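You operate a simulated robot arm through the tools that you are given. There is no shell and no other tool.

Carry out the task below with a simulated two-armed robot. There is one attempt and no reset: what you move stays moved.

TASK
Wind the cloth back firmly at the job card's tension, then free its end.
Fine: tension first; wheel up and leader bar back at the cradle after; the pawl ends locked; hands off the cloth while cranking.

It is judged by the outcome, as a careful person would: the job done as asked, and still so three seconds after it is handed in. It fails if anything else is knocked over, pushed out of place, dropped, spilled or broken. Flat cloth is picked up by pressing the open fingertips on it (5 to 10 N) and closing them slowly along it; thin cloth reads only 2 to 8 mm in the jaws.

THE ROBOT
Two 7-joint arms with two-finger parallel grippers on one trunk, on a base that moves. Base frame: it is fixed to the floor where the robot stands at the start and does not move with it; the origin is under the middle of the robot, x ahead of it, y to its left, z up. Units: m, degrees, N and s.
The left shoulder is at the start at [0.11, 0.169, 1.461], the right one opposite. With the tool pointing down near the work surface each hand reaches from about 0.1 to 0.64 m from the robot's upright axis, wherever it stands, measured 20 degrees to its own side. Places, roughly: job card [1.1, -3.7, 0.9]; leader bar [1, -3.2, 0.9]; measuring wheel [1.1, -3.4, 0.9]; pawl lever [1, -2.9, 0.9]; short roll [1, -3.25, 0.5]. Payload 1.57 kg a hand.
Tool frame (each hand has its own): the origin (TCP) lies between the finger pads and is the grasp point; the fingertips stand 0.03 m ahead of it; z points along the fingers, y is the line along which they close. Largest opening 0.08 m; finger width 0.017, thickness 0.012; the body of the gripper, 0.04 by 0.082 m, starts 0.08 m behind the TCP.
Orientation is told as [roll, pitch, yaw] about the base's x, y, z axes, in that order, counted from this pose: with the fingers straight down and closing along the base's y, the tool's x points along the base's -x, its y along +y and its z along -z.

THE INTERFACE
- The arms move only by the tool move_arm. It takes "left_deltas", "right_deltas" or both (then of equal length, played together; a hand with none holds still); each is a list of rows, each a list of 7 numbers: the shift along the tool's x, y, z in units of 50 mm (1.0 is 50 mm), then the turn, a rotation vector about the tool's x, y, z in units of 8 degrees (1.0 is 8 degrees), then the finger opening in m, from 0 to 0.08. In form: [[tx, ty, tz, ax, ay, az, jaw], ...]. A call has 1 to 20 rows; each row shifts and turns the commanded pose from where the row before left it, along the tool's axes as they then stand. A call with a number of a shift or a turn outside -1 to 1 is refused whole. Rows are played at 5 a second. More than 0.05 m and 8.6 degrees between two rows, or a gripper value outside its range, and nothing of the call is played. A pose out of reach is approached as far as the arm can. The call stops where the force on the tool passes 90 N (or 10 N more than at its start, if that is more) or the arm is blocked; 0.2 s more then pass. Each finger travels about 0.072 m/s and halts on what it meets, pressing with about 41 N; the grip force reading is that of the motor and also rises with nothing between the fingers. The clock runs only during rows and for 0.2 s after the last one: add rows that do not move to give the fingers time. The reply holds the time, the measured pose of the TCP, the force on the tool along the base axes, the opening and the grip force, in the units named above and with some noise, with the torque about the TCP (base axes, N m) and any sound that the robot's microphone picked up.
- Cameras (640 x 400 px; columns grow to the right, rows downward): "scene" is now at [0.1586, 0.0023, 1.6471]; the picture's right is [0.04, -1.00, 0.00], its down [-0.73, -0.03, -0.68] and it looks along [0.68, 0.02, -0.73] (base axes); focal length 266 px, centre (320, 200). "left" rides on the left gripper at [0.072, 0.007, -0.122] in its tool frame; the picture's right is [-0.09, 1.00, 0.00], its down [-0.84, -0.08, -0.54] and it looks along [-0.54, -0.05, 0.84] (tool axes); focal length 238 px, centre (320, 200). "right" rides on the right gripper at [0.072, -0.007, -0.122] in its tool frame; the picture's right is [0.09, 1.00, 0.00], its down [-0.84, 0.08, -0.54] and it looks along [-0.54, 0.05, 0.84] (tool axes); focal length 238 px, centre (320, 200). There is no depth. A picture from a camera that has moved, and an enlarged one, comes with that camera's place and axes in the base frame and with its lens.
- get_image(camera): a new picture of that camera. It takes no simulated time.
- raise_lower(by): slides the trunk up (or, below 0, down) by that many m; the arms and the scene camera ride with it, the base frame stays. It gives what a move gives, with no picture.
- roll_base(legs): drives the robot by 1 to 6 legs, each [ahead, left, turn to the left] in m, m and degrees, along the robot's own axes; the way and the turn of a leg run together, so that a leg with both is an arc; at most 1.5 m and 180 degrees a leg. The arms and the cameras ride along, it lands a little off, and it stops where it bumps. It gives what a move gives.
- pan_tilt(pan, tilt): turns the head with the scene camera to pan (to the left, within 86 degrees either way) and tilt (down, from -29 to 69), counted from straight ahead of the robot. It gives what a move gives.
- close_up(camera, box): a new picture of the part [left, top, right, bottom] of that camera's present view, enlarged. It takes no simulated time.
- finish_job(): hands the job in; it is judged then, once.

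Places have to be worked out from the pictures, the camera data and where the tool is seen. Open the grippers and draw the arms clear of the work before you hand the job in, unless the task says otherwise.

The tools are called after "Request:" as name(argument=value, ...) on one line, values as JSON. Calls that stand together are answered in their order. move_arm: Moves the arms, as the interface text tells. Its arguments: {"type":"object","properties":{"left_deltas":{"type":"array","items":{"type":"array","items":{"type":"number"}}},"right_deltas":{"type":"array","items":{"type":"array","items":{"type":"number"}}}},"required":[]} The other tools are called the same way: raise_lower (by) moves the trunk up or down; roll_base (legs) drives the base; pan_tilt (pan, tilt) turns the head that bears the scene camera; get_image (camera) takes a picture; close_up (camera, box) takes an enlarged picture of a part of a camera's view; finish_job () hands the job in.

At the start:

```text
time: 0.0
left_position: [0.6039, 0.311, 0.8641]
left_ee_rot: [0.0, 0.0, 0.1]
left_contact_force: [-0.1, 0.1, 1.3]
left_torque: [0.0, -0.02, 0.0]
left_opening: 0.0801
left_gripper_force: 0.1
right_position: [0.519, -0.2758, 0.8836]
right_ee_rot: [0.1, 0.0, 0.0]
right_contact_force: [0.2, -0.1, 0.0]
right_torque: [-0.01, 0.0, 0.01]
right_opening: 0.0799
right_gripper_force: 0.1
trunk travel left (down, up): [-0.775, 0.115]
robot x, y, heading: [0.0029, -0.0005, 0.0]
head pan, tilt (commanded): [2.1, 47.0]
```

scene: 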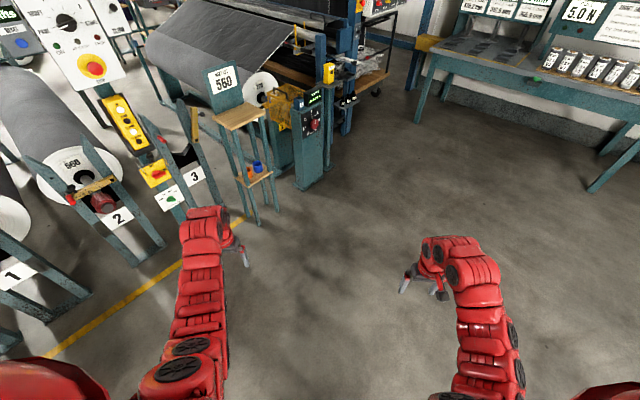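
right: 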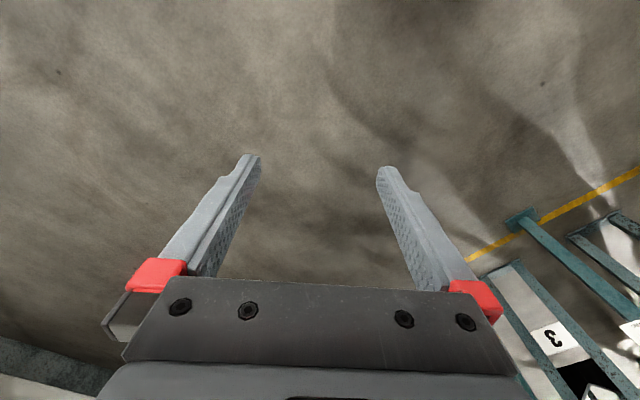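
left: 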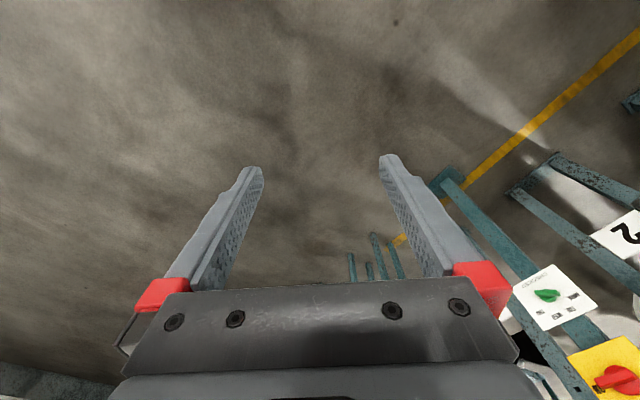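

The start pictures show the workshop ahead; the job is some 3 m to my right (around y=-3.2). I turn the head right to look that way first.

Request:
pan_tilt(pan=-70, tilt=20)

```text
time: 1.4
left_position: [0.603, 0.3098, 0.8642]
left_ee_rot: [0.0, 0.0, 0.0]
left_contact_force: [0.1, -0.2, 0.0]
left_torque: [0.02, -0.01, 0.01]
left_opening: 0.0801
left_gripper_force: 0.0
right_position: [0.5201, -0.2763, 0.8816]
right_ee_rot: [0.0, 0.0, 0.1]
right_contact_force: [-1.4, -0.1, 0.1]
right_torque: [0.01, -0.01, -0.01]
right_opening: 0.0801
right_gripper_force: 0.1
trunk travel left (down, up): [-0.775, 0.115]
robot x, y, heading: [-0.0007, 0.0019, 0.2]
head pan, tilt (commanded): [-70.0, 20.0]
```

The head is turned; I take a picture of the work area to the right.

Request:
get_image(camera="scene")

Request:
close_up(camera="scene", box=[160, 100, 480, 300])

```text
taken
camera scene: at [0.1109, -0.0881, 1.6885], right [-0.94, -0.34, 0.0], down [-0.12, 0.32, -0.94], along [0.32, -0.88, -0.34], focal length 266 px, centre (320, 200)
```

scene: 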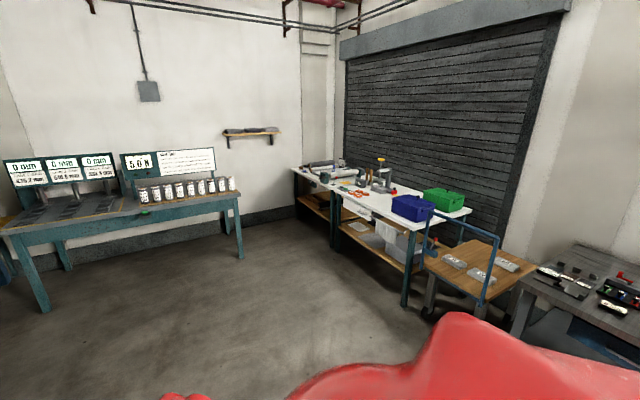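

```text
2.00 times, centred on (320, 200) of scene
camera zoom: at [0.1109, -0.0881, 1.6885], right [-0.94, -0.34, 0.0], down [-0.12, 0.32, -0.94], along [0.32, -0.88, -0.34], focal length 533 px, centre (320, 200)
```

zoom: 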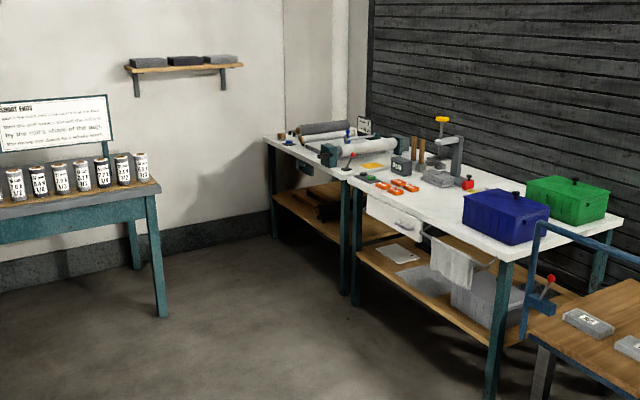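

The work table stands against the roller door. I enlarge its left part, where the roll, wheel and card seem to be.

Request:
close_up(camera="scene", box=[285, 150, 415, 231])

Request:
close_up(camera="scene", box=[380, 150, 640, 312])

```text
4.92 times, centred on (350, 190) of scene
camera zoom: at [0.1109, -0.0881, 1.6885], right [-0.94, -0.34, 0.0], down [-0.12, 0.32, -0.94], along [0.32, -0.88, -0.34], focal length 1311 px, centre (172, 247)
```

zoom: 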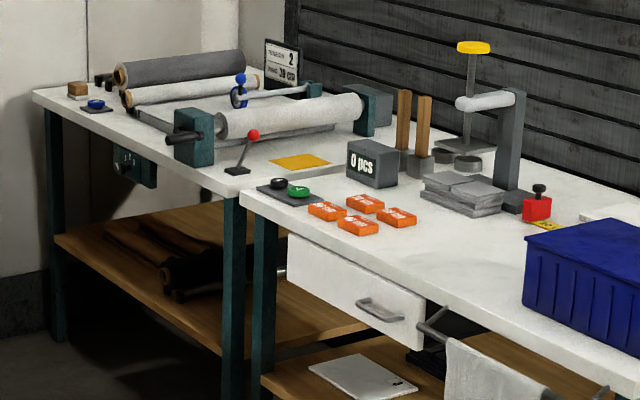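

```text
2.46 times, centred on (510, 231) of scene
camera zoom: at [0.1109, -0.0881, 1.6885], right [-0.94, -0.34, 0.0], down [-0.12, 0.32, -0.94], along [0.32, -0.88, -0.34], focal length 656 px, centre (-148, 124)
```

zoom: 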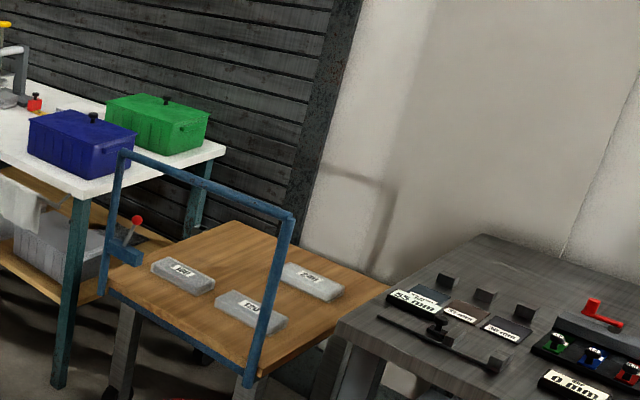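

The bench with the roll stands diagonally (front edge running about -38° in the base frame), so I must face about -128°. I turn on the spot first, then look again before driving sideways.

Request:
roll_base(legs=[[0, 0, -128.4]])

Request:
pan_tilt(pan=60, tilt=25)

Request:
get_image(camera="scene")

```text
time: 7.1
left_position: [-0.1117, -0.6702, 0.8641]
left_ee_rot: [0.0, 0.0, -126.8]
left_contact_force: [0.0, -0.5, 0.0]
left_torque: [0.0, -0.01, 0.01]
left_opening: 0.08
left_gripper_force: 0.0
right_position: [-0.532, -0.253, 0.8839]
right_ee_rot: [0.1, 0.0, -126.6]
right_contact_force: [-0.7, -0.7, -0.4]
right_torque: [0.0, 0.01, 0.02]
right_opening: 0.08
right_gripper_force: 0.1
trunk travel left (down, up): [-0.775, 0.115]
robot x, y, heading: [-0.0007, 0.0027, -126.7]
head pan, tilt (commanded): [-70.0, 20.0]
```

```text
time: 9.2
left_position: [-0.111, -0.6697, 0.8635]
left_ee_rot: [0.0, 0.0, -126.7]
left_contact_force: [0.2, 0.0, -0.2]
left_torque: [-0.03, 0.02, -0.01]
left_opening: 0.0801
left_gripper_force: 0.0
right_position: [-0.534, -0.2525, 0.8843]
right_ee_rot: [0.0, 0.0, -126.7]
right_contact_force: [0.6, -0.6, -0.7]
right_torque: [-0.03, 0.03, 0.0]
right_opening: 0.0802
right_gripper_force: 0.2
trunk travel left (down, up): [-0.775, 0.115]
robot x, y, heading: [0.0013, -0.0001, -126.8]
head pan, tilt (commanded): [60.0, 25.0]
```

```text
taken
camera scene: at [-0.0128, -0.1496, 1.6805], right [-0.92, -0.4, 0.0], down [-0.17, 0.39, -0.91], along [0.36, -0.83, -0.42], focal length 266 px, centre (320, 200)
```

scene: 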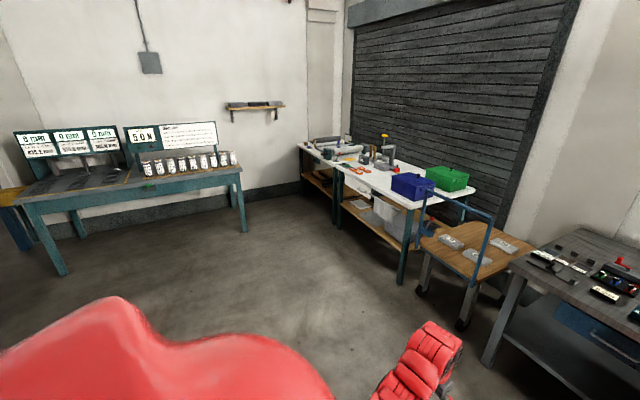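

The picture agrees with the estimate: the jar table's front runs parallel about 2.95 m to my left. I drive sideways left about 2.1 m, staying clear, and then look.

Request:
roll_base(legs=[[0, 1.1, -1.5], [0, 1.0, -1.0]])

Request:
pan_tilt(pan=10, tilt=30)

Request:
get_image(camera="scene")

```text
time: 19.6
left_position: [1.5324, -1.9339, 0.8638]
left_ee_rot: [0.0, 0.1, -128.7]
left_contact_force: [-0.5, 0.2, -1.2]
left_torque: [-0.01, 0.0, 0.0]
left_opening: 0.0801
left_gripper_force: 0.0
right_position: [1.1275, -1.5006, 0.883]
right_ee_rot: [0.0, 0.0, -128.8]
right_contact_force: [0.2, -1.1, 0.3]
right_torque: [0.03, -0.01, 0.03]
right_opening: 0.0801
right_gripper_force: 0.1
trunk travel left (down, up): [-0.775, 0.115]
robot x, y, heading: [1.6722, -1.2681, -128.6]
head pan, tilt (commanded): [60.0, 25.0]
```

```text
time: 20.8
left_position: [1.5322, -1.9331, 0.8639]
left_ee_rot: [0.0, 0.0, -128.8]
left_contact_force: [0.4, 0.7, 0.1]
left_torque: [0.04, 0.01, -0.03]
left_opening: 0.0802
left_gripper_force: 0.0
right_position: [1.1283, -1.5028, 0.8843]
right_ee_rot: [0.1, -0.1, -128.8]
right_contact_force: [-0.5, 0.4, -0.6]
right_torque: [-0.02, -0.01, 0.02]
right_opening: 0.0802
right_gripper_force: 0.1
trunk travel left (down, up): [-0.775, 0.115]
robot x, y, heading: [1.6695, -1.269, -128.6]
head pan, tilt (commanded): [10.0, 30.0]
```

```text
taken
camera scene: at [1.5744, -1.4115, 1.6725], right [-0.88, 0.48, 0.0], down [0.24, 0.44, -0.87], along [-0.42, -0.76, -0.5], focal length 266 px, centre (320, 200)
```

scene: 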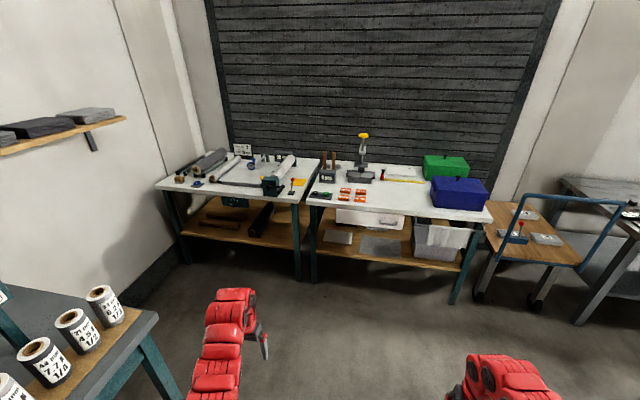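

The bench is now well in view, its front legs near (0.96,-2.87) and (1.77,-3.56). I enlarge the winding bench to read it.

Request:
close_up(camera="scene", box=[145, 130, 337, 250])

Request:
close_up(camera="scene", box=[225, 140, 325, 202])

```text
3.33 times, centred on (241, 190) of scene
camera zoom: at [1.5744, -1.4115, 1.6725], right [-0.88, 0.48, 0.0], down [0.24, 0.44, -0.87], along [-0.42, -0.76, -0.5], focal length 888 px, centre (583, 233)
```

zoom: 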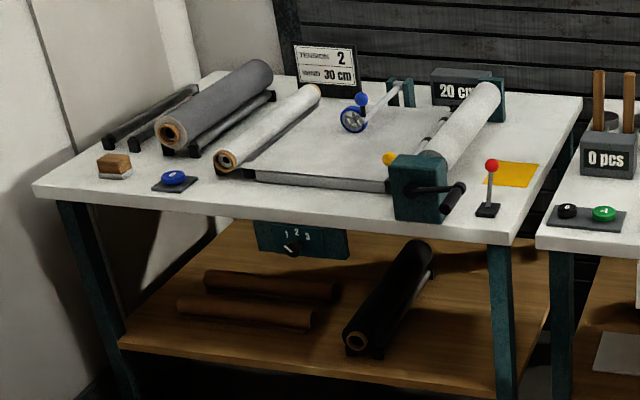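

```text
6.40 times, centred on (275, 171) of scene
camera zoom: at [1.5744, -1.4115, 1.6725], right [-0.88, 0.48, 0.0], down [0.24, 0.44, -0.87], along [-0.42, -0.76, -0.5], focal length 1705 px, centre (608, 386)
```

zoom: 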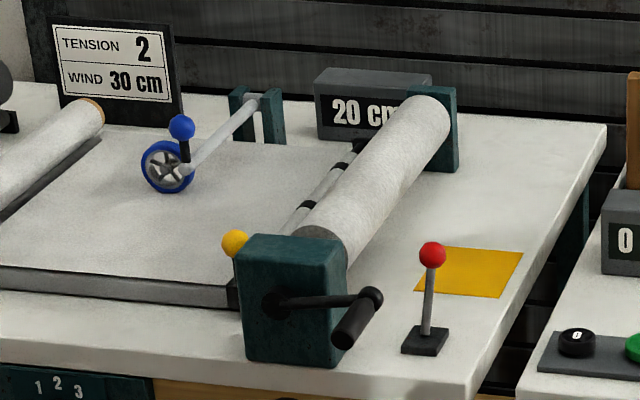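

The job card reads TENSION 2, WIND 30 cm; the counter shows 20 cm; there is a 1-2-3 dial under the front edge, a crank on the teal block, a red-knobbed pawl lever, and the blue measuring wheel on the cloth. I lift and draw in both hands before driving nearer.

Request:
move_arm(left_deltas=[[0.6, 0, -1, 0, 0, 0, 0.08], [0.6, 0, -1, 0, 0, 0, 0.08], [0.6, 0, -1, 0, 0, 0, 0.08], [0.6, 0, -1, 0, 0, 0, 0.08], [0.6, 0, -1, 0, 0, 0, 0.08]], right_deltas=[[0.4, 0, -1, 0, 0, 0, 0.08], [0.4, 0, -1, 0, 0, 0, 0.08], [0.4, 0, -1, 0, 0, 0, 0.08], [0.4, 0, -1, 0, 0, 0, 0.08], [0.4, 0, -1, 0, 0, 0, 0.08]])

Request:
roll_base(legs=[[0.85, 0.25, -1.4]])

Request:
pan_tilt(pan=25, tilt=40)

Request:
get_image(camera="scene")

```text
refused: row 1 steps farther than a row can; nothing moved
```

```text
time: 25.5
left_position: [1.172, -2.7546, 0.8649]
left_ee_rot: [-0.1, 0.0, -129.7]
left_contact_force: [0.3, -0.2, 0.0]
left_torque: [0.03, 0.0, -0.03]
left_opening: 0.0799
left_gripper_force: 0.1
right_position: [0.7737, -2.3173, 0.8834]
right_ee_rot: [0.0, 0.0, -129.7]
right_contact_force: [0.0, 0.2, -0.1]
right_torque: [0.0, 0.03, -0.02]
right_opening: 0.0798
right_gripper_force: 0.1
trunk travel left (down, up): [-0.775, 0.115]
robot x, y, heading: [1.319, -2.0931, -129.6]
head pan, tilt (commanded): [10.0, 30.0]
```

```text
time: 26.3
left_position: [1.1718, -2.7541, 0.8635]
left_ee_rot: [0.0, -0.1, -129.7]
left_contact_force: [0.6, 0.8, -0.1]
left_torque: [0.01, 0.0, 0.02]
left_opening: 0.0802
left_gripper_force: 0.1
right_position: [0.7735, -2.3166, 0.8836]
right_ee_rot: [-0.1, 0.0, -129.7]
right_contact_force: [-0.6, -1.0, 0.1]
right_torque: [0.0, -0.01, 0.01]
right_opening: 0.0799
right_gripper_force: 0.0
trunk travel left (down, up): [-0.775, 0.115]
robot x, y, heading: [1.3212, -2.0917, -129.9]
head pan, tilt (commanded): [25.0, 40.0]
```

```text
taken
camera scene: at [1.2444, -2.2369, 1.6572], right [-0.97, 0.25, 0.0], down [0.16, 0.62, -0.77], along [-0.2, -0.74, -0.64], focal length 266 px, centre (320, 200)
```

scene: 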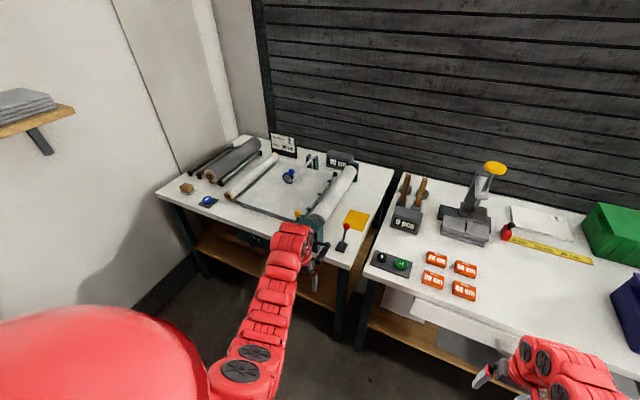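

The arm move was refused (combined step too long), so the hands are still low but clear, about 0.2 m short of the bench. I lift both straight up now with steps within the limit.

Request:
move_arm(left_deltas=[[0.3, 0, -0.9, 0, 0, 0, 0.08], [0.3, 0, -0.9, 0, 0, 0, 0.08], [0.3, 0, -0.9, 0, 0, 0, 0.08], [0.5, 0, -0.8, 0, 0, 0, 0.08], [0.5, 0, -0.8, 0, 0, 0, 0.08], [0.5, 0, -0.8, 0, 0, 0, 0.08]], right_deltas=[[0.3, 0, -0.9, 0, 0, 0, 0.08], [0.3, 0, -0.9, 0, 0, 0, 0.08], [0.3, 0, -0.9, 0, 0, 0, 0.08], [0.3, 0, -0.8, 0, 0, 0, 0.08], [0.3, 0, -0.8, 0, 0, 0, 0.08], [0.3, 0, -0.8, 0, 0, 0, 0.08]])

```text
time: 27.7
left_position: [1.2092, -2.7199, 0.9674]
left_ee_rot: [0.0, 0.0, -129.8]
left_contact_force: [0.6, 1.1, 0.1]
left_torque: [-0.01, 0.02, -0.05]
left_opening: 0.0802
left_gripper_force: 0.0
left hand out of reach, approached as far as the arm can: row 3, 4, 5, 6
right_position: [0.79, -2.2971, 0.9603]
right_ee_rot: [0.0, -0.2, -129.7]
right_contact_force: [-0.1, -0.1, 0.1]
right_torque: [0.0, -0.02, 0.03]
right_opening: 0.0799
right_gripper_force: 0.0
right hand out of reach, approached as far as the arm can: row 2, 3, 4, 5, 6
trunk travel left (down, up): [-0.775, 0.115]
robot x, y, heading: [1.3188, -2.0917, -129.4]
head pan, tilt (commanded): [25.0, 40.0]
```

The arms top out near z=0.97 at this trunk height. I raise the trunk 0.1 m for clearance and a better view.

Request:
raise_lower(by=0.1)

Request:
close_up(camera="scene", box=[150, 120, 406, 280])

Request:
close_up(camera="scene", box=[260, 120, 388, 200])

```text
time: 29.0
left_position: [1.2081, -2.7193, 1.0674]
left_ee_rot: [0.0, -0.1, -129.7]
left_contact_force: [0.1, -0.9, 0.4]
left_torque: [-0.01, 0.02, 0.01]
left_opening: 0.08
left_gripper_force: 0.0
right_position: [0.788, -2.2967, 1.0609]
right_ee_rot: [0.1, -0.2, -129.7]
right_contact_force: [0.0, 0.5, 0.7]
right_torque: [0.02, 0.0, 0.03]
right_opening: 0.0797
right_gripper_force: 0.0
trunk travel left (down, up): [-0.875, 0.015]
robot x, y, heading: [1.318, -2.0962, -129.9]
head pan, tilt (commanded): [25.0, 40.0]
```

```text
2.50 times, centred on (278, 200) of scene
camera zoom: at [1.2444, -2.2371, 1.7571], right [-0.97, 0.25, 0.0], down [0.16, 0.62, -0.77], along [-0.19, -0.74, -0.64], focal length 666 px, centre (425, 200)
```

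zoom: 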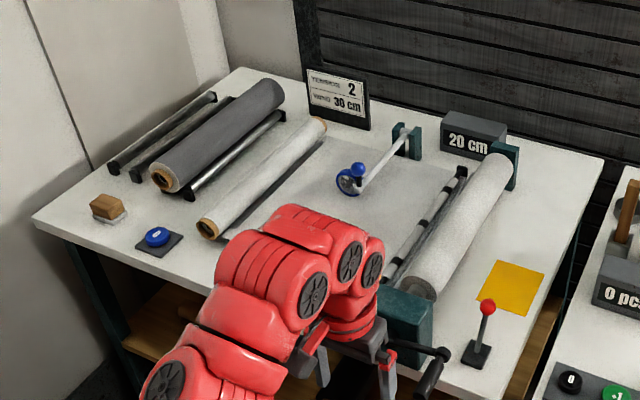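

```text
5.00 times, centred on (324, 160) of scene
camera zoom: at [1.2444, -2.2371, 1.7571], right [-0.97, 0.25, 0.0], down [0.16, 0.62, -0.77], along [-0.19, -0.74, -0.64], focal length 1332 px, centre (300, 400)
```

zoom: 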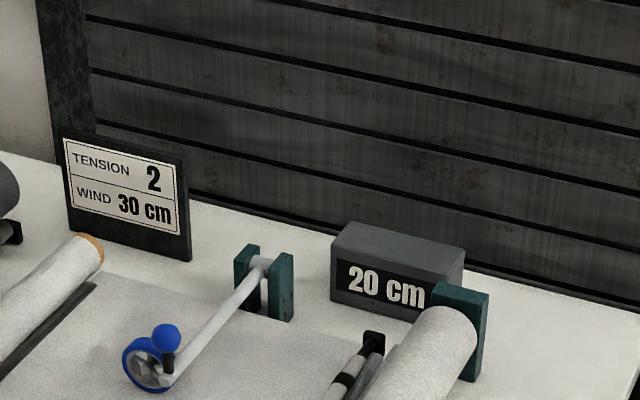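

The left arm blocks the view of the crank from here. Before moving closer I look down to see how far my base reaches toward the bench.

Request:
pan_tilt(pan=0, tilt=69)

Request:
get_image(camera="scene")

```text
time: 29.9
left_position: [1.2082, -2.7188, 1.0686]
left_ee_rot: [0.0, -0.1, -129.7]
left_contact_force: [0.1, 0.6, -0.3]
left_torque: [-0.02, 0.0, 0.0]
left_opening: 0.08
left_gripper_force: 0.1
right_position: [0.7888, -2.2967, 1.0604]
right_ee_rot: [0.0, -0.1, -129.7]
right_contact_force: [1.1, -0.4, 0.4]
right_torque: [0.0, 0.0, -0.02]
right_opening: 0.0798
right_gripper_force: 0.0
trunk travel left (down, up): [-0.875, 0.015]
robot x, y, heading: [1.3186, -2.0912, -129.8]
head pan, tilt (commanded): [0.0, 68.8]
```

```text
taken
camera scene: at [1.2305, -2.1977, 1.7211], right [-0.77, 0.64, 0.0], down [0.59, 0.72, -0.36], along [-0.23, -0.28, -0.93], focal length 266 px, centre (320, 200)
```

scene: 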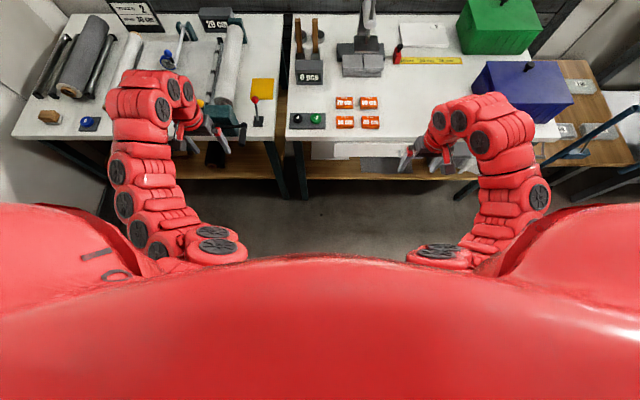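

From above the layout is clear: rolls left, cloth and wheel, leader bar and drum, crank and red pawl lever at the right corner. I step a little closer, then left, to stand in front of the winding bench.

Request:
roll_base(legs=[[0.22, 0, 0], [0, 0.5, 0]])

Request:
get_image(camera="scene")

```text
time: 34.2
left_position: [1.4476, -3.209, 1.0686]
left_ee_rot: [0.0, -0.1, -129.8]
left_contact_force: [0.6, -0.3, 0.4]
left_torque: [-0.02, -0.02, 0.0]
left_opening: 0.0802
left_gripper_force: 0.0
right_position: [1.0281, -2.786, 1.0611]
right_ee_rot: [0.1, -0.2, -129.8]
right_contact_force: [-0.5, 0.2, -0.4]
right_torque: [0.0, -0.04, 0.0]
right_opening: 0.0801
right_gripper_force: 0.1
trunk travel left (down, up): [-0.875, 0.015]
robot x, y, heading: [1.5606, -2.5858, -129.8]
head pan, tilt (commanded): [0.0, 68.8]
```

```text
taken
camera scene: at [1.47, -2.6868, 1.721], right [-0.77, 0.64, 0.0], down [0.6, 0.72, -0.36], along [-0.23, -0.28, -0.93], focal length 266 px, centre (320, 200)
```

scene: 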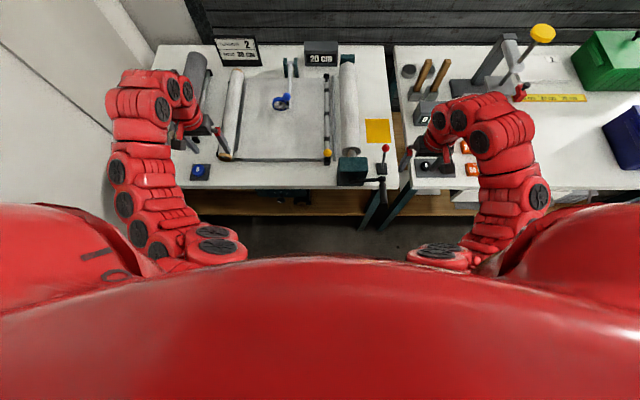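

Now the bench lies between my arms. I enlarge the central area to study the mechanism.

Request:
close_up(camera="scene", box=[200, 30, 410, 210])

Request:
close_up(camera="scene", box=[300, 50, 410, 210])

Request:
close_up(camera="scene", box=[205, 40, 300, 190])

```text
2.22 times, centred on (305, 120) of scene
camera zoom: at [1.47, -2.6868, 1.721], right [-0.77, 0.64, 0.0], down [0.6, 0.72, -0.36], along [-0.23, -0.28, -0.93], focal length 592 px, centre (353, 378)
```

zoom: 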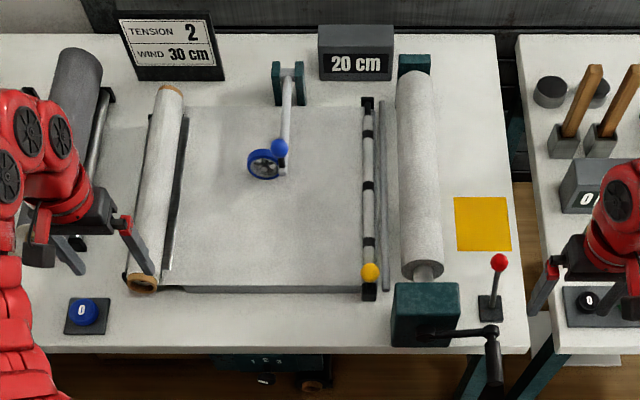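

```text
2.50 times, centred on (355, 130) of scene
camera zoom: at [1.47, -2.6868, 1.721], right [-0.77, 0.64, 0.0], down [0.6, 0.72, -0.36], along [-0.23, -0.28, -0.93], focal length 666 px, centre (232, 375)
```

zoom: 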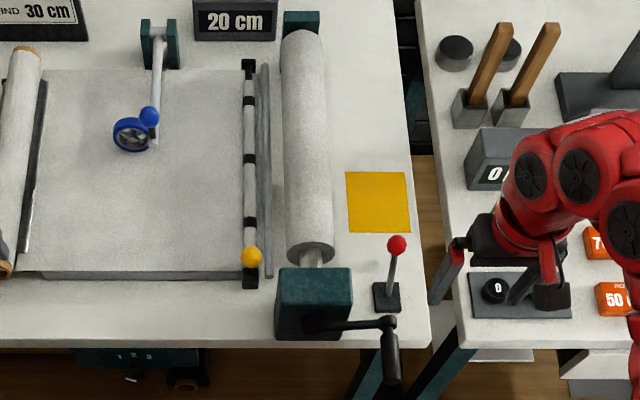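

```text
2.67 times, centred on (252, 115) of scene
camera zoom: at [1.47, -2.6868, 1.721], right [-0.77, 0.64, 0.0], down [0.6, 0.72, -0.36], along [-0.23, -0.28, -0.93], focal length 710 px, centre (500, 427)
```

zoom: 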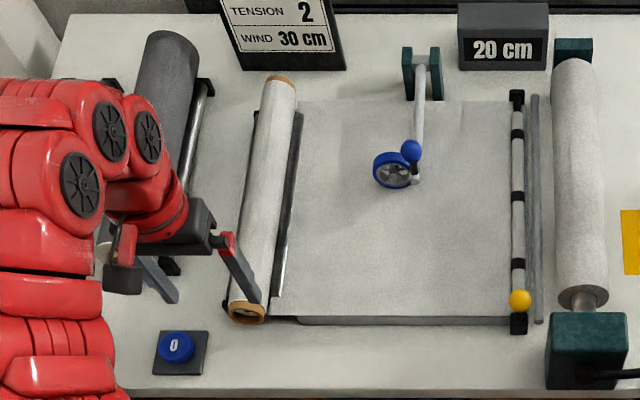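

The counter reads 20 cm, and the bar with black bands and yellow knob at the right of the cloth must be the leader bar. I enlarge it, the wheel, and the dial strongly.

Request:
close_up(camera="scene", box=[310, 60, 374, 100])

Request:
close_up(camera="scene", box=[310, 130, 406, 190])

Request:
close_up(camera="scene", box=[260, 50, 324, 110])

Request:
close_up(camera="scene", box=[240, 180, 336, 240])

```text
10.00 times, centred on (342, 80) of scene
camera zoom: at [1.47, -2.6868, 1.721], right [-0.77, 0.64, 0.0], down [0.6, 0.72, -0.36], along [-0.23, -0.28, -0.93], focal length 2663 px, centre (100, 1400)
```

zoom: 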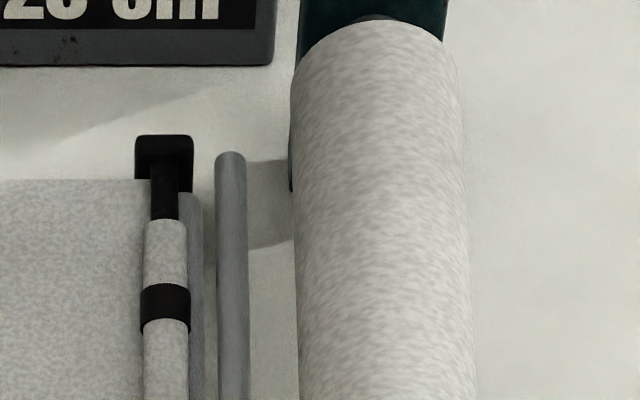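

```text
6.67 times, centred on (358, 160) of scene
camera zoom: at [1.47, -2.6868, 1.721], right [-0.77, 0.64, 0.0], down [0.6, 0.72, -0.36], along [-0.23, -0.28, -0.93], focal length 1776 px, centre (67, 467)
```

zoom: 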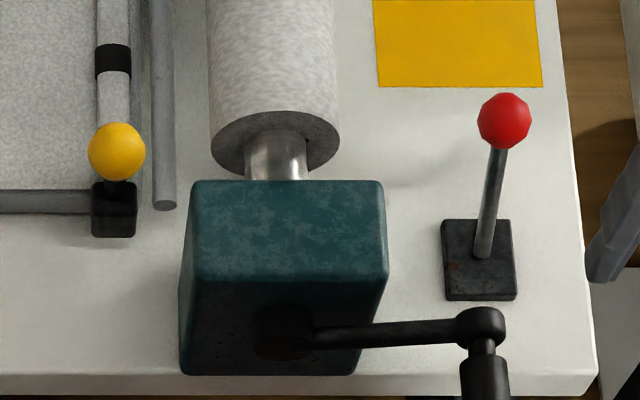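

```text
6.67 times, centred on (292, 80) of scene
camera zoom: at [1.47, -2.6868, 1.721], right [-0.77, 0.64, 0.0], down [0.6, 0.72, -0.36], along [-0.23, -0.28, -0.93], focal length 1776 px, centre (507, 1000)
```

zoom: 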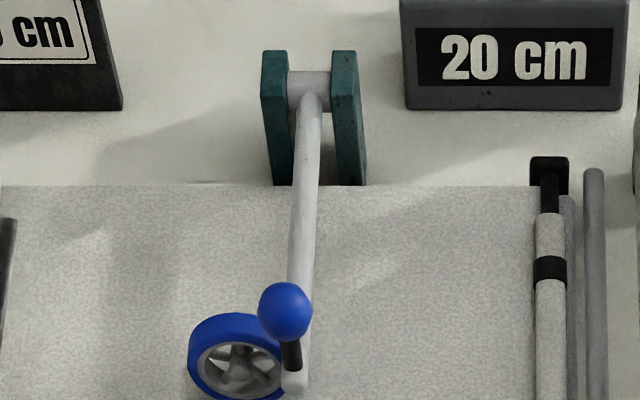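

```text
6.67 times, centred on (288, 210) of scene
camera zoom: at [1.47, -2.6868, 1.721], right [-0.77, 0.64, 0.0], down [0.6, 0.72, -0.36], along [-0.23, -0.28, -0.93], focal length 1776 px, centre (533, 133)
```

zoom: 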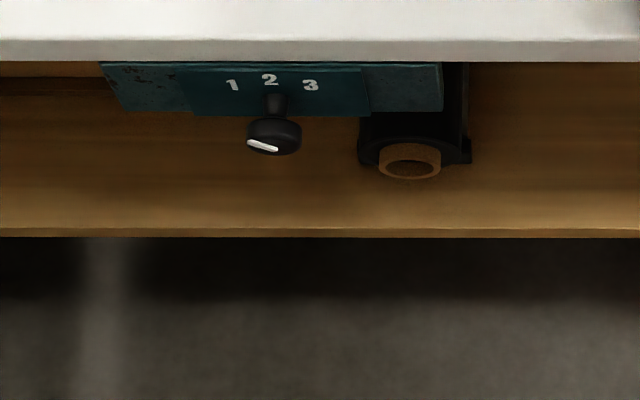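

I see the dial knob below the front edge with its white mark turned to the left (probably on 1), and the cloth's end wrapped on the leader bar with black bands. I check what the two hand cameras see from their present places.

Request:
get_image(camera="right")

Request:
get_image(camera="left")

```text
taken
camera right: at [1.0705, -2.7251, 1.1839], right [0.82, -0.57, 0.0], down [-0.48, -0.69, 0.54], along [-0.31, -0.45, -0.84], focal length 238 px, centre (320, 200)
```

right: 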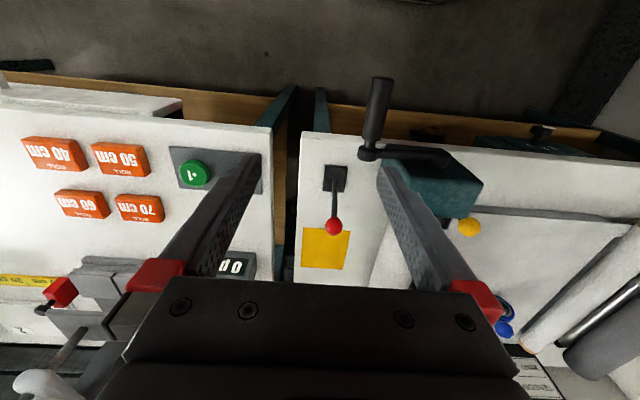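

```text
taken
camera left: at [1.4988, -3.1568, 1.1896], right [0.71, -0.71, 0.0], down [-0.59, -0.59, 0.54], along [-0.39, -0.38, -0.84], focal length 238 px, centre (320, 200)
```

left: 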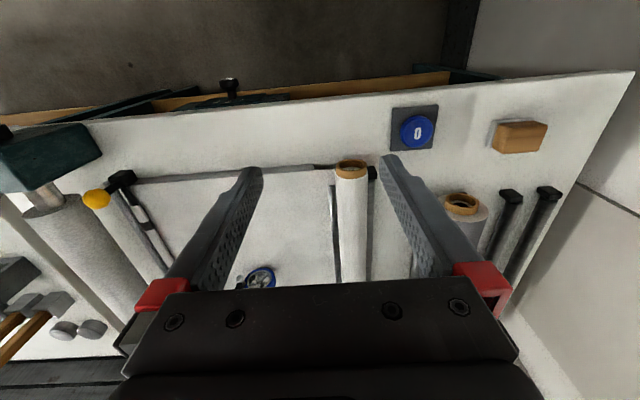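

The hand pictures are upside down relative to mine but show the same layout. To see the leader bar and drum from the side, I tilt the left hand about its x axis so its camera looks to the right.

Request:
move_arm(left_deltas=[[0, 0.5, 0, 1, 0, 0, 0.08], [0, 0.5, 0, 1, 0, 0, 0.08], [0, 0.5, 0, 1, 0, 0, 0.08], [0, 0.5, 0, 1, 0, 0, 0.08], [0, 0, 0, 1, 0, 0, 0.08], [0, 0, 0, 1, 0, 0, 0.08]])

Request:
get_image(camera="left")

Request:
get_image(camera="scene")

```text
time: 35.6
left_position: [1.5052, -3.2246, 1.0772]
left_ee_rot: [-48.0, -0.1, -129.7]
left_contact_force: [-0.7, 0.7, -0.5]
left_torque: [-0.01, -0.03, -0.03]
left_opening: 0.0799
left_gripper_force: 0.1
left hand out of reach, approached as far as the arm can: row 5, 6
right_position: [1.0253, -2.7854, 1.0596]
right_ee_rot: [0.2, -0.1, -129.6]
right_contact_force: [-0.2, 0.4, 0.6]
right_torque: [0.01, -0.01, 0.01]
right_opening: 0.0799
right_gripper_force: 0.1
trunk travel left (down, up): [-0.875, 0.015]
robot x, y, heading: [1.5581, -2.5823, -129.8]
head pan, tilt (commanded): [0.0, 68.8]
```

```text
taken
camera left: at [1.6251, -3.2291, 1.1538], right [0.45, -0.5, -0.74], down [-0.27, -0.87, 0.42], along [-0.85, 0.01, -0.52], focal length 238 px, centre (320, 200)
```

left: 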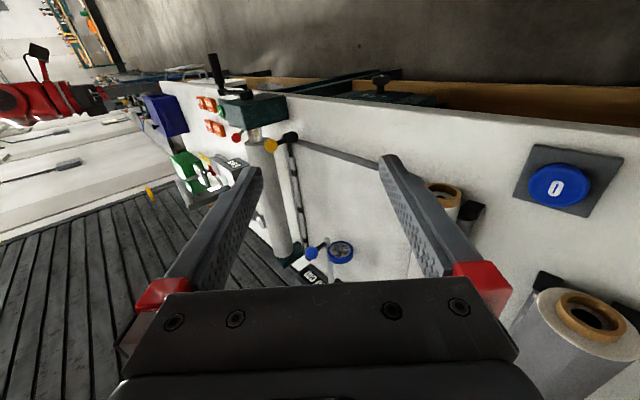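

```text
taken
camera scene: at [1.4671, -2.6856, 1.7209], right [-0.77, 0.64, 0.0], down [0.6, 0.72, -0.36], along [-0.23, -0.28, -0.93], focal length 266 px, centre (320, 200)
```

scene: 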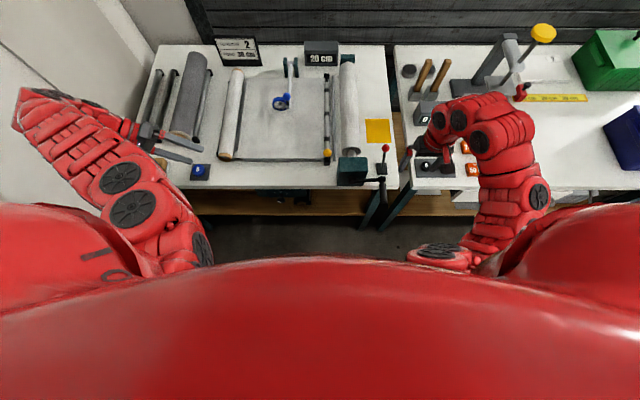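

The left arm is now out of the way. I enlarge both the side view from the left hand and the left half of the bench.

Request:
close_up(camera="left", box=[200, 60, 400, 300])

Request:
close_up(camera="scene", box=[140, 30, 300, 190])

Request:
close_up(camera="scene", box=[210, 60, 260, 170])

```text
1.67 times, centred on (300, 180) of left
camera zoom: at [1.6251, -3.2291, 1.1538], right [0.45, -0.5, -0.74], down [-0.27, -0.87, 0.42], along [-0.85, 0.01, -0.52], focal length 397 px, centre (353, 233)
```

zoom: 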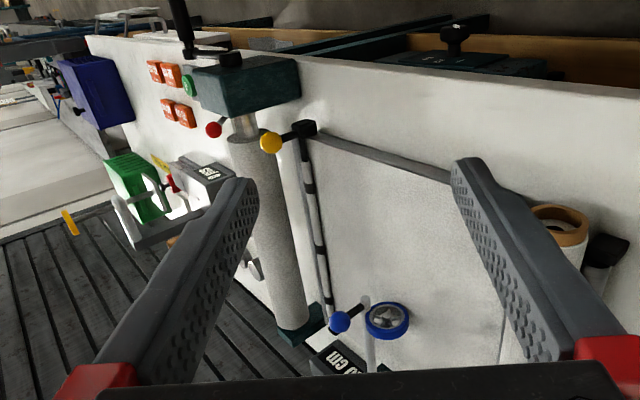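

```text
2.50 times, centred on (220, 110) of scene
camera zoom: at [1.4671, -2.6856, 1.7209], right [-0.77, 0.64, 0.0], down [0.6, 0.72, -0.36], along [-0.23, -0.28, -0.93], focal length 666 px, centre (570, 425)
```

zoom: 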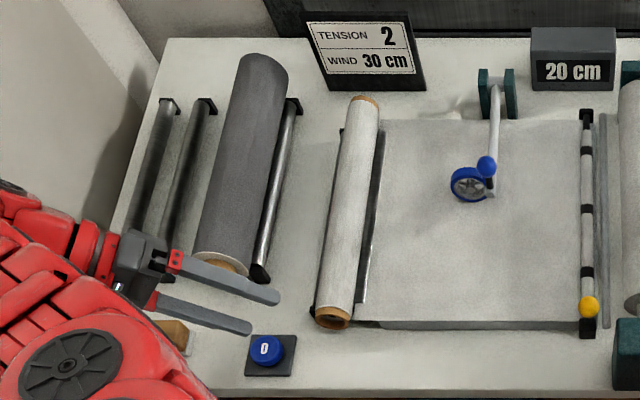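

```text
3.64 times, centred on (235, 115) of scene
camera zoom: at [1.4671, -2.6856, 1.7209], right [-0.77, 0.64, 0.0], down [0.6, 0.72, -0.36], along [-0.23, -0.28, -0.93], focal length 968 px, centre (629, 509)
```

zoom: 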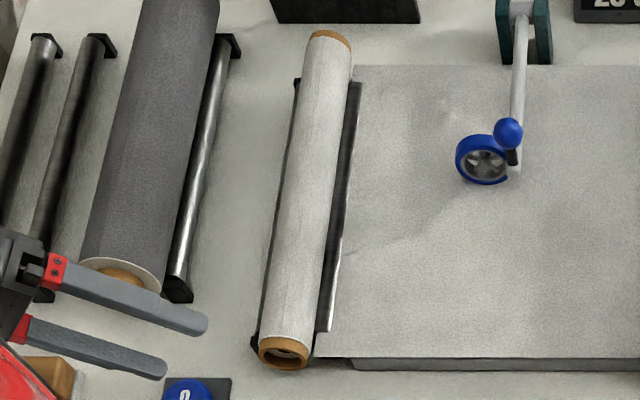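

The side view shows the yellow knob on a short stem at the near end of the leader bar. I bring the right hand back and left a little and pitch it forward so its camera looks flat along the bench at the gap between cloth and drum.

Request:
move_arm(right_deltas=[[0.5, 0.8, 0, 0, 0, 0, 0.08], [0.5, 0.8, 0, 0, 0, 0, 0.08], [0.5, 0.8, 0, 0, 0, 0, 0.08], [0, 0, 0, 0, -1, 0, 0.08], [0, 0, 0, 0, -1, 0, 0.08], [0, 0, 0, 0, -1, 0, 0.08], [0, 0, 0, 0, -1, 0, 0.08]])

Request:
get_image(camera="right")

```text
time: 37.2
left_position: [1.5065, -3.2257, 1.0765]
left_ee_rot: [-47.9, -0.2, -129.8]
left_contact_force: [0.2, 0.2, 0.5]
left_torque: [0.03, -0.03, 0.03]
left_opening: 0.0797
left_gripper_force: 0.2
right_position: [1.1657, -2.8075, 1.062]
right_ee_rot: [0.1, -4.0, -129.9]
right_contact_force: [0.9, -0.2, -0.5]
right_torque: [-0.03, -0.02, -0.01]
right_opening: 0.0801
right_gripper_force: 0.1
right hand out of reach, approached as far as the arm can: row 4, 5, 6, 7
trunk travel left (down, up): [-0.875, 0.015]
robot x, y, heading: [1.5559, -2.583, -129.6]
head pan, tilt (commanded): [0.0, 68.8]
```

```text
taken
camera right: at [1.212, -2.7413, 1.1797], right [0.82, -0.57, -0.01], down [-0.45, -0.66, 0.6], along [-0.34, -0.49, -0.8], focal length 238 px, centre (320, 200)
```

right: 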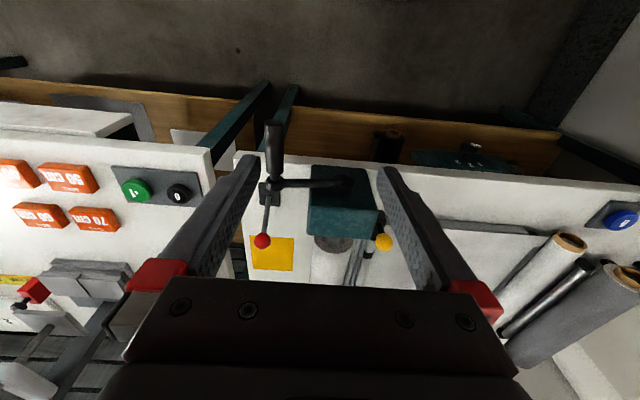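

Pitching at this height is at the arm's limit. I lower the right hand 0.1 m (it is still 0.18 m in front of the bench) and pitch again.

Request:
move_arm(right_deltas=[[0.3, 0.5, 0.8, 0, 0, 0, 0.08], [0.3, 0.5, 0.8, 0, 0, 0, 0.08], [0, 0, 0.5, 0, -1, 0, 0.08], [0, 0, 0, 0, -1, 0, 0.08], [0, 0, 0, 0, -1, 0, 0.08]])

Request:
get_image(camera="right")

```text
time: 38.4
left_position: [1.5074, -3.2246, 1.0765]
left_ee_rot: [-48.1, -0.2, -129.8]
left_contact_force: [-0.2, 0.3, -0.3]
left_torque: [-0.01, 0.01, -0.02]
left_opening: 0.0797
left_gripper_force: 0.0
right_position: [1.2115, -2.8327, 0.9403]
right_ee_rot: [0.0, -28.1, -129.8]
right_contact_force: [-0.4, 0.1, -0.3]
right_torque: [-0.02, -0.03, -0.01]
right_opening: 0.0801
right_gripper_force: 0.1
right hand out of reach, approached as far as the arm can: row 4, 5
trunk travel left (down, up): [-0.875, 0.015]
robot x, y, heading: [1.5579, -2.584, -129.7]
head pan, tilt (commanded): [0.0, 68.8]
```

```text
taken
camera right: at [1.2848, -2.7352, 1.0152], right [0.82, -0.57, -0.04], down [-0.25, -0.42, 0.87], along [-0.52, -0.7, -0.49], focal length 238 px, centre (320, 200)
```

right: 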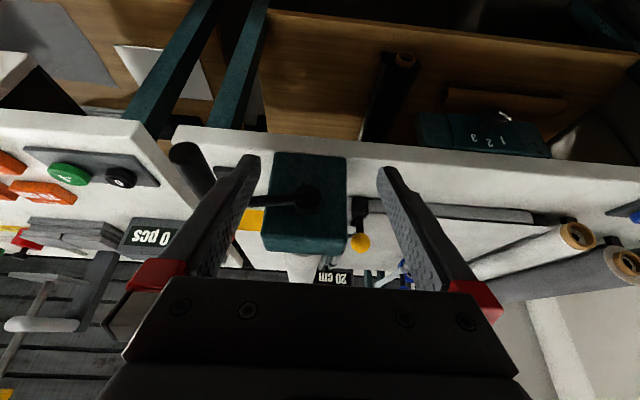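

This lower view shows the yellow knob and dial face. I enlarge those regions.

Request:
close_up(camera="right", box=[400, 90, 560, 190])

Request:
close_up(camera="right", box=[260, 150, 420, 300])

```text
4.00 times, centred on (480, 140) of right
camera zoom: at [1.2848, -2.7352, 1.0152], right [0.82, -0.57, -0.04], down [-0.25, -0.42, 0.87], along [-0.52, -0.7, -0.49], focal length 953 px, centre (-320, 440)
```

zoom: 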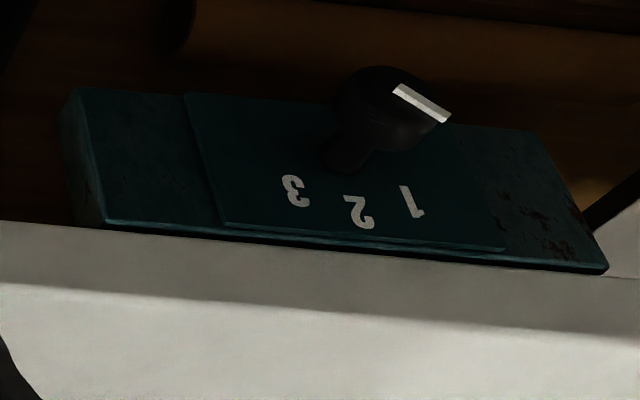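

```text
2.67 times, centred on (340, 225) of right
camera zoom: at [1.2848, -2.7352, 1.0152], right [0.82, -0.57, -0.04], down [-0.25, -0.42, 0.87], along [-0.52, -0.7, -0.49], focal length 636 px, centre (267, 133)
```

zoom: 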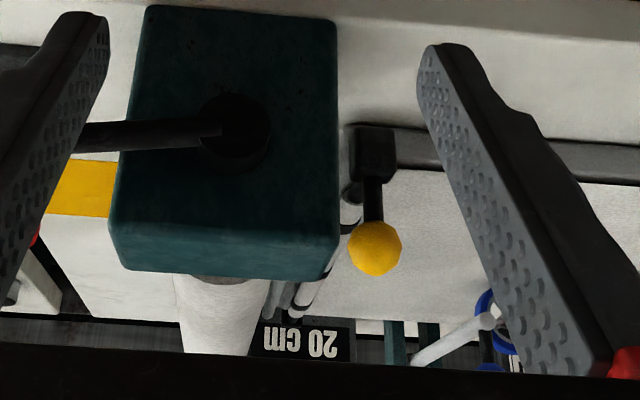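

The dial labels read 1-2-3 with the pointer on 1, so tension must be moved to 2; the yellow knob stands up from the near end block of the leader bar. I zoom hard on the bar and the gap to the drum from the left hand's side view.

Request:
close_up(camera="left", box=[255, 120, 319, 160])

Request:
close_up(camera="left", box=[270, 150, 366, 280])

Request:
close_up(camera="scene", box=[315, 90, 363, 120])

Request:
close_up(camera="scene", box=[315, 135, 363, 165])

```text
10.00 times, centred on (287, 140) of left
camera zoom: at [1.6269, -3.2301, 1.1531], right [0.45, -0.5, -0.74], down [-0.27, -0.87, 0.42], along [-0.85, 0.01, -0.52], focal length 2384 px, centre (650, 800)
```

zoom: 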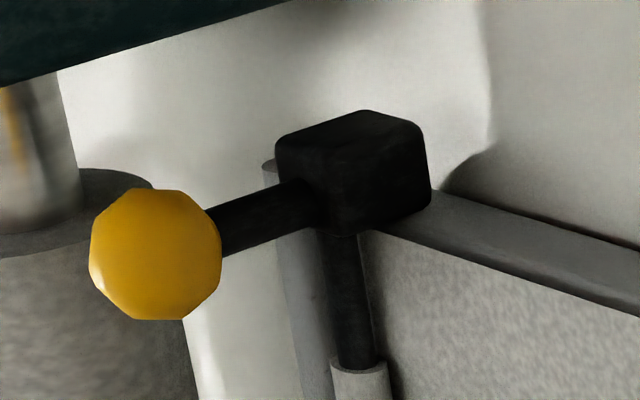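

```text
3.08 times, centred on (318, 215) of left
camera zoom: at [1.6269, -3.2301, 1.1531], right [0.45, -0.5, -0.74], down [-0.27, -0.87, 0.42], along [-0.85, 0.01, -0.52], focal length 733 px, centre (326, 154)
```

zoom: 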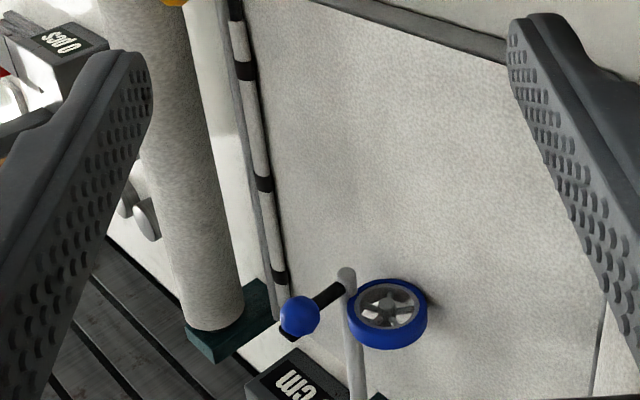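

```text
13.33 times, centred on (339, 105) of scene
camera zoom: at [1.4715, -2.6866, 1.7211], right [-0.77, 0.64, 0.0], down [0.6, 0.72, -0.36], along [-0.23, -0.28, -0.93], focal length 3551 px, centre (67, 1467)
```

zoom: 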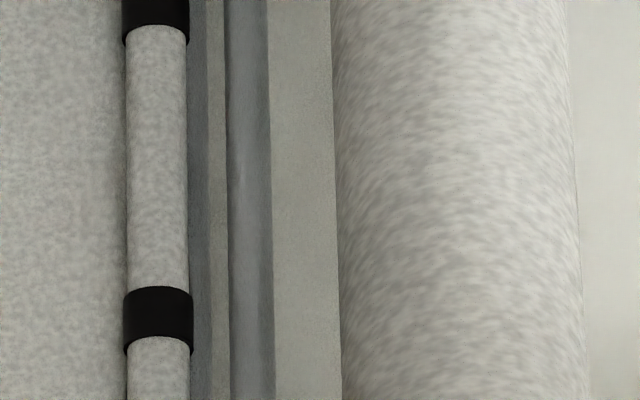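

```text
13.33 times, centred on (339, 150) of scene
camera zoom: at [1.4715, -2.6866, 1.7211], right [-0.77, 0.64, 0.0], down [0.6, 0.72, -0.36], along [-0.23, -0.28, -0.93], focal length 3551 px, centre (67, 867)
```

zoom: 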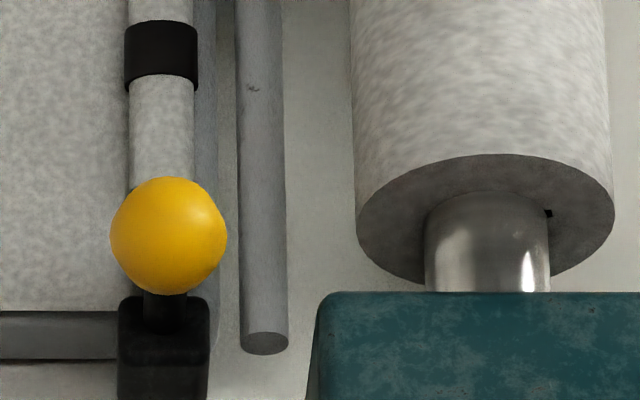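

The cloth is wrapped on the leader bar at the slab's right edge, with a plain rod and then the drum to its right; no cloth visibly bridges to the drum from here. I raise the right hand, move it to the right and tilt it to look left at the drum from the other side.

Request:
move_arm(right_deltas=[[0, 0, -0.8, 0, 1, 0, 0.08], [0, 0, -0.8, 0, 1, 0, 0.08], [0, -0.4, -0.8, 0, 1, 0, 0.08], [0, -0.8, 0, 0, 0.5, 0, 0.08], [0, -1, 0, 0, 0, 0, 0.08], [0, -1, 0, 0, 0, 0, 0.08], [0, -1, 0, 0, 0, 0, 0.08], [0, -1, 0, 0, 0, 0, 0.08]])

```text
time: 40.2
left_position: [1.5055, -3.225, 1.0774]
left_ee_rot: [-48.0, -0.2, -129.7]
left_contact_force: [0.4, -0.3, -0.2]
left_torque: [-0.04, -0.02, 0.03]
left_opening: 0.0801
left_gripper_force: 0.0
right_position: [1.0212, -2.6649, 1.0221]
right_ee_rot: [0.1, 0.0, -129.7]
right_contact_force: [0.2, -0.5, -0.7]
right_torque: [-0.01, 0.0, 0.0]
right_opening: 0.08
right_gripper_force: 0.1
right hand out of reach, approached as far as the arm can: row 1, 2
trunk travel left (down, up): [-0.875, 0.015]
robot x, y, heading: [1.5563, -2.5812, -129.8]
head pan, tilt (commanded): [0.0, 68.8]
```

Now I tilt the right hand so its camera looks to the left across the drum.

Request:
move_arm(right_deltas=[[-0.6, 0, 0, -1, 0, 0, 0.08], [-0.6, 0, 0, -1, 0, 0, 0.08], [-0.6, 0, 0, -1, 0, 0, 0.08], [-0.6, 0, 0, -1, 0, 0, 0.08], [-0.6, 0, 0, -1, 0, 0, 0.08], [-0.6, 0, 0, -1, 0, 0, 0.08]])

Request:
get_image(camera="right")

```text
time: 41.6
left_position: [1.5083, -3.2254, 1.0761]
left_ee_rot: [-48.1, -0.1, -129.8]
left_contact_force: [0.5, 0.4, -0.2]
left_torque: [0.01, 0.0, 0.01]
left_opening: 0.0803
left_gripper_force: 0.1
right_position: [0.9482, -2.7636, 1.0232]
right_ee_rot: [48.0, -0.1, -129.6]
right_contact_force: [0.3, -0.6, -0.5]
right_torque: [0.0, 0.06, -0.01]
right_opening: 0.0799
right_gripper_force: 0.1
right hand out of reach, approached as far as the arm can: row 6
trunk travel left (down, up): [-0.875, 0.015]
robot x, y, heading: [1.5614, -2.5804, -129.8]
head pan, tilt (commanded): [0.0, 68.8]
```

```text
taken
camera right: at [0.9215, -2.6473, 1.1005], right [0.57, -0.35, 0.74], down [-0.8, -0.42, 0.42], along [0.16, -0.84, -0.52], focal length 238 px, centre (320, 200)
```

right: 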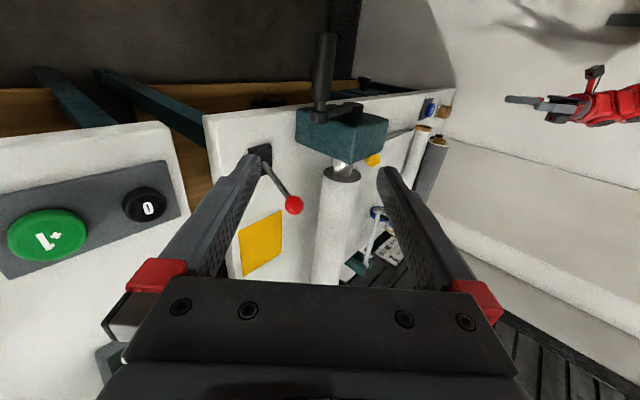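

Request:
close_up(camera="right", box=[230, 20, 450, 290])

Request:
close_up(camera="right", box=[240, 90, 400, 190])

```text
1.48 times, centred on (340, 155) of right
camera zoom: at [0.9215, -2.6473, 1.1005], right [0.57, -0.35, 0.74], down [-0.8, -0.42, 0.42], along [0.16, -0.84, -0.52], focal length 353 px, centre (290, 267)
```

zoom: 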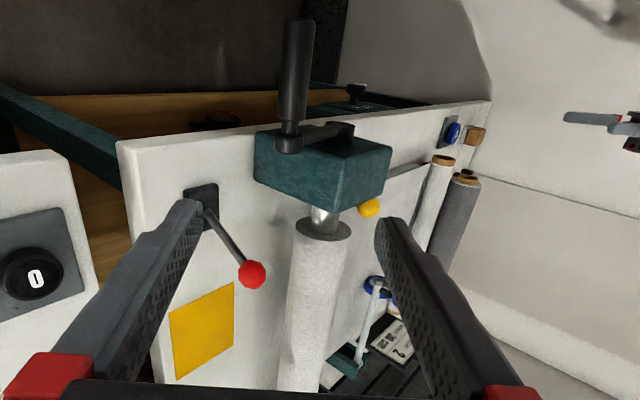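

```text
4.00 times, centred on (320, 140) of right
camera zoom: at [0.9215, -2.6473, 1.1005], right [0.57, -0.35, 0.74], down [-0.8, -0.42, 0.42], along [0.16, -0.84, -0.52], focal length 953 px, centre (320, 440)
```

zoom: 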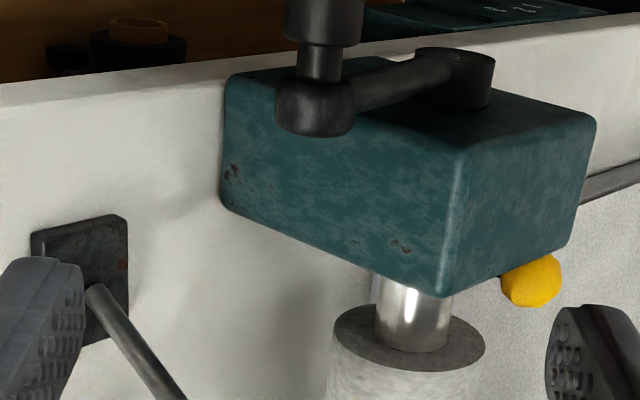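

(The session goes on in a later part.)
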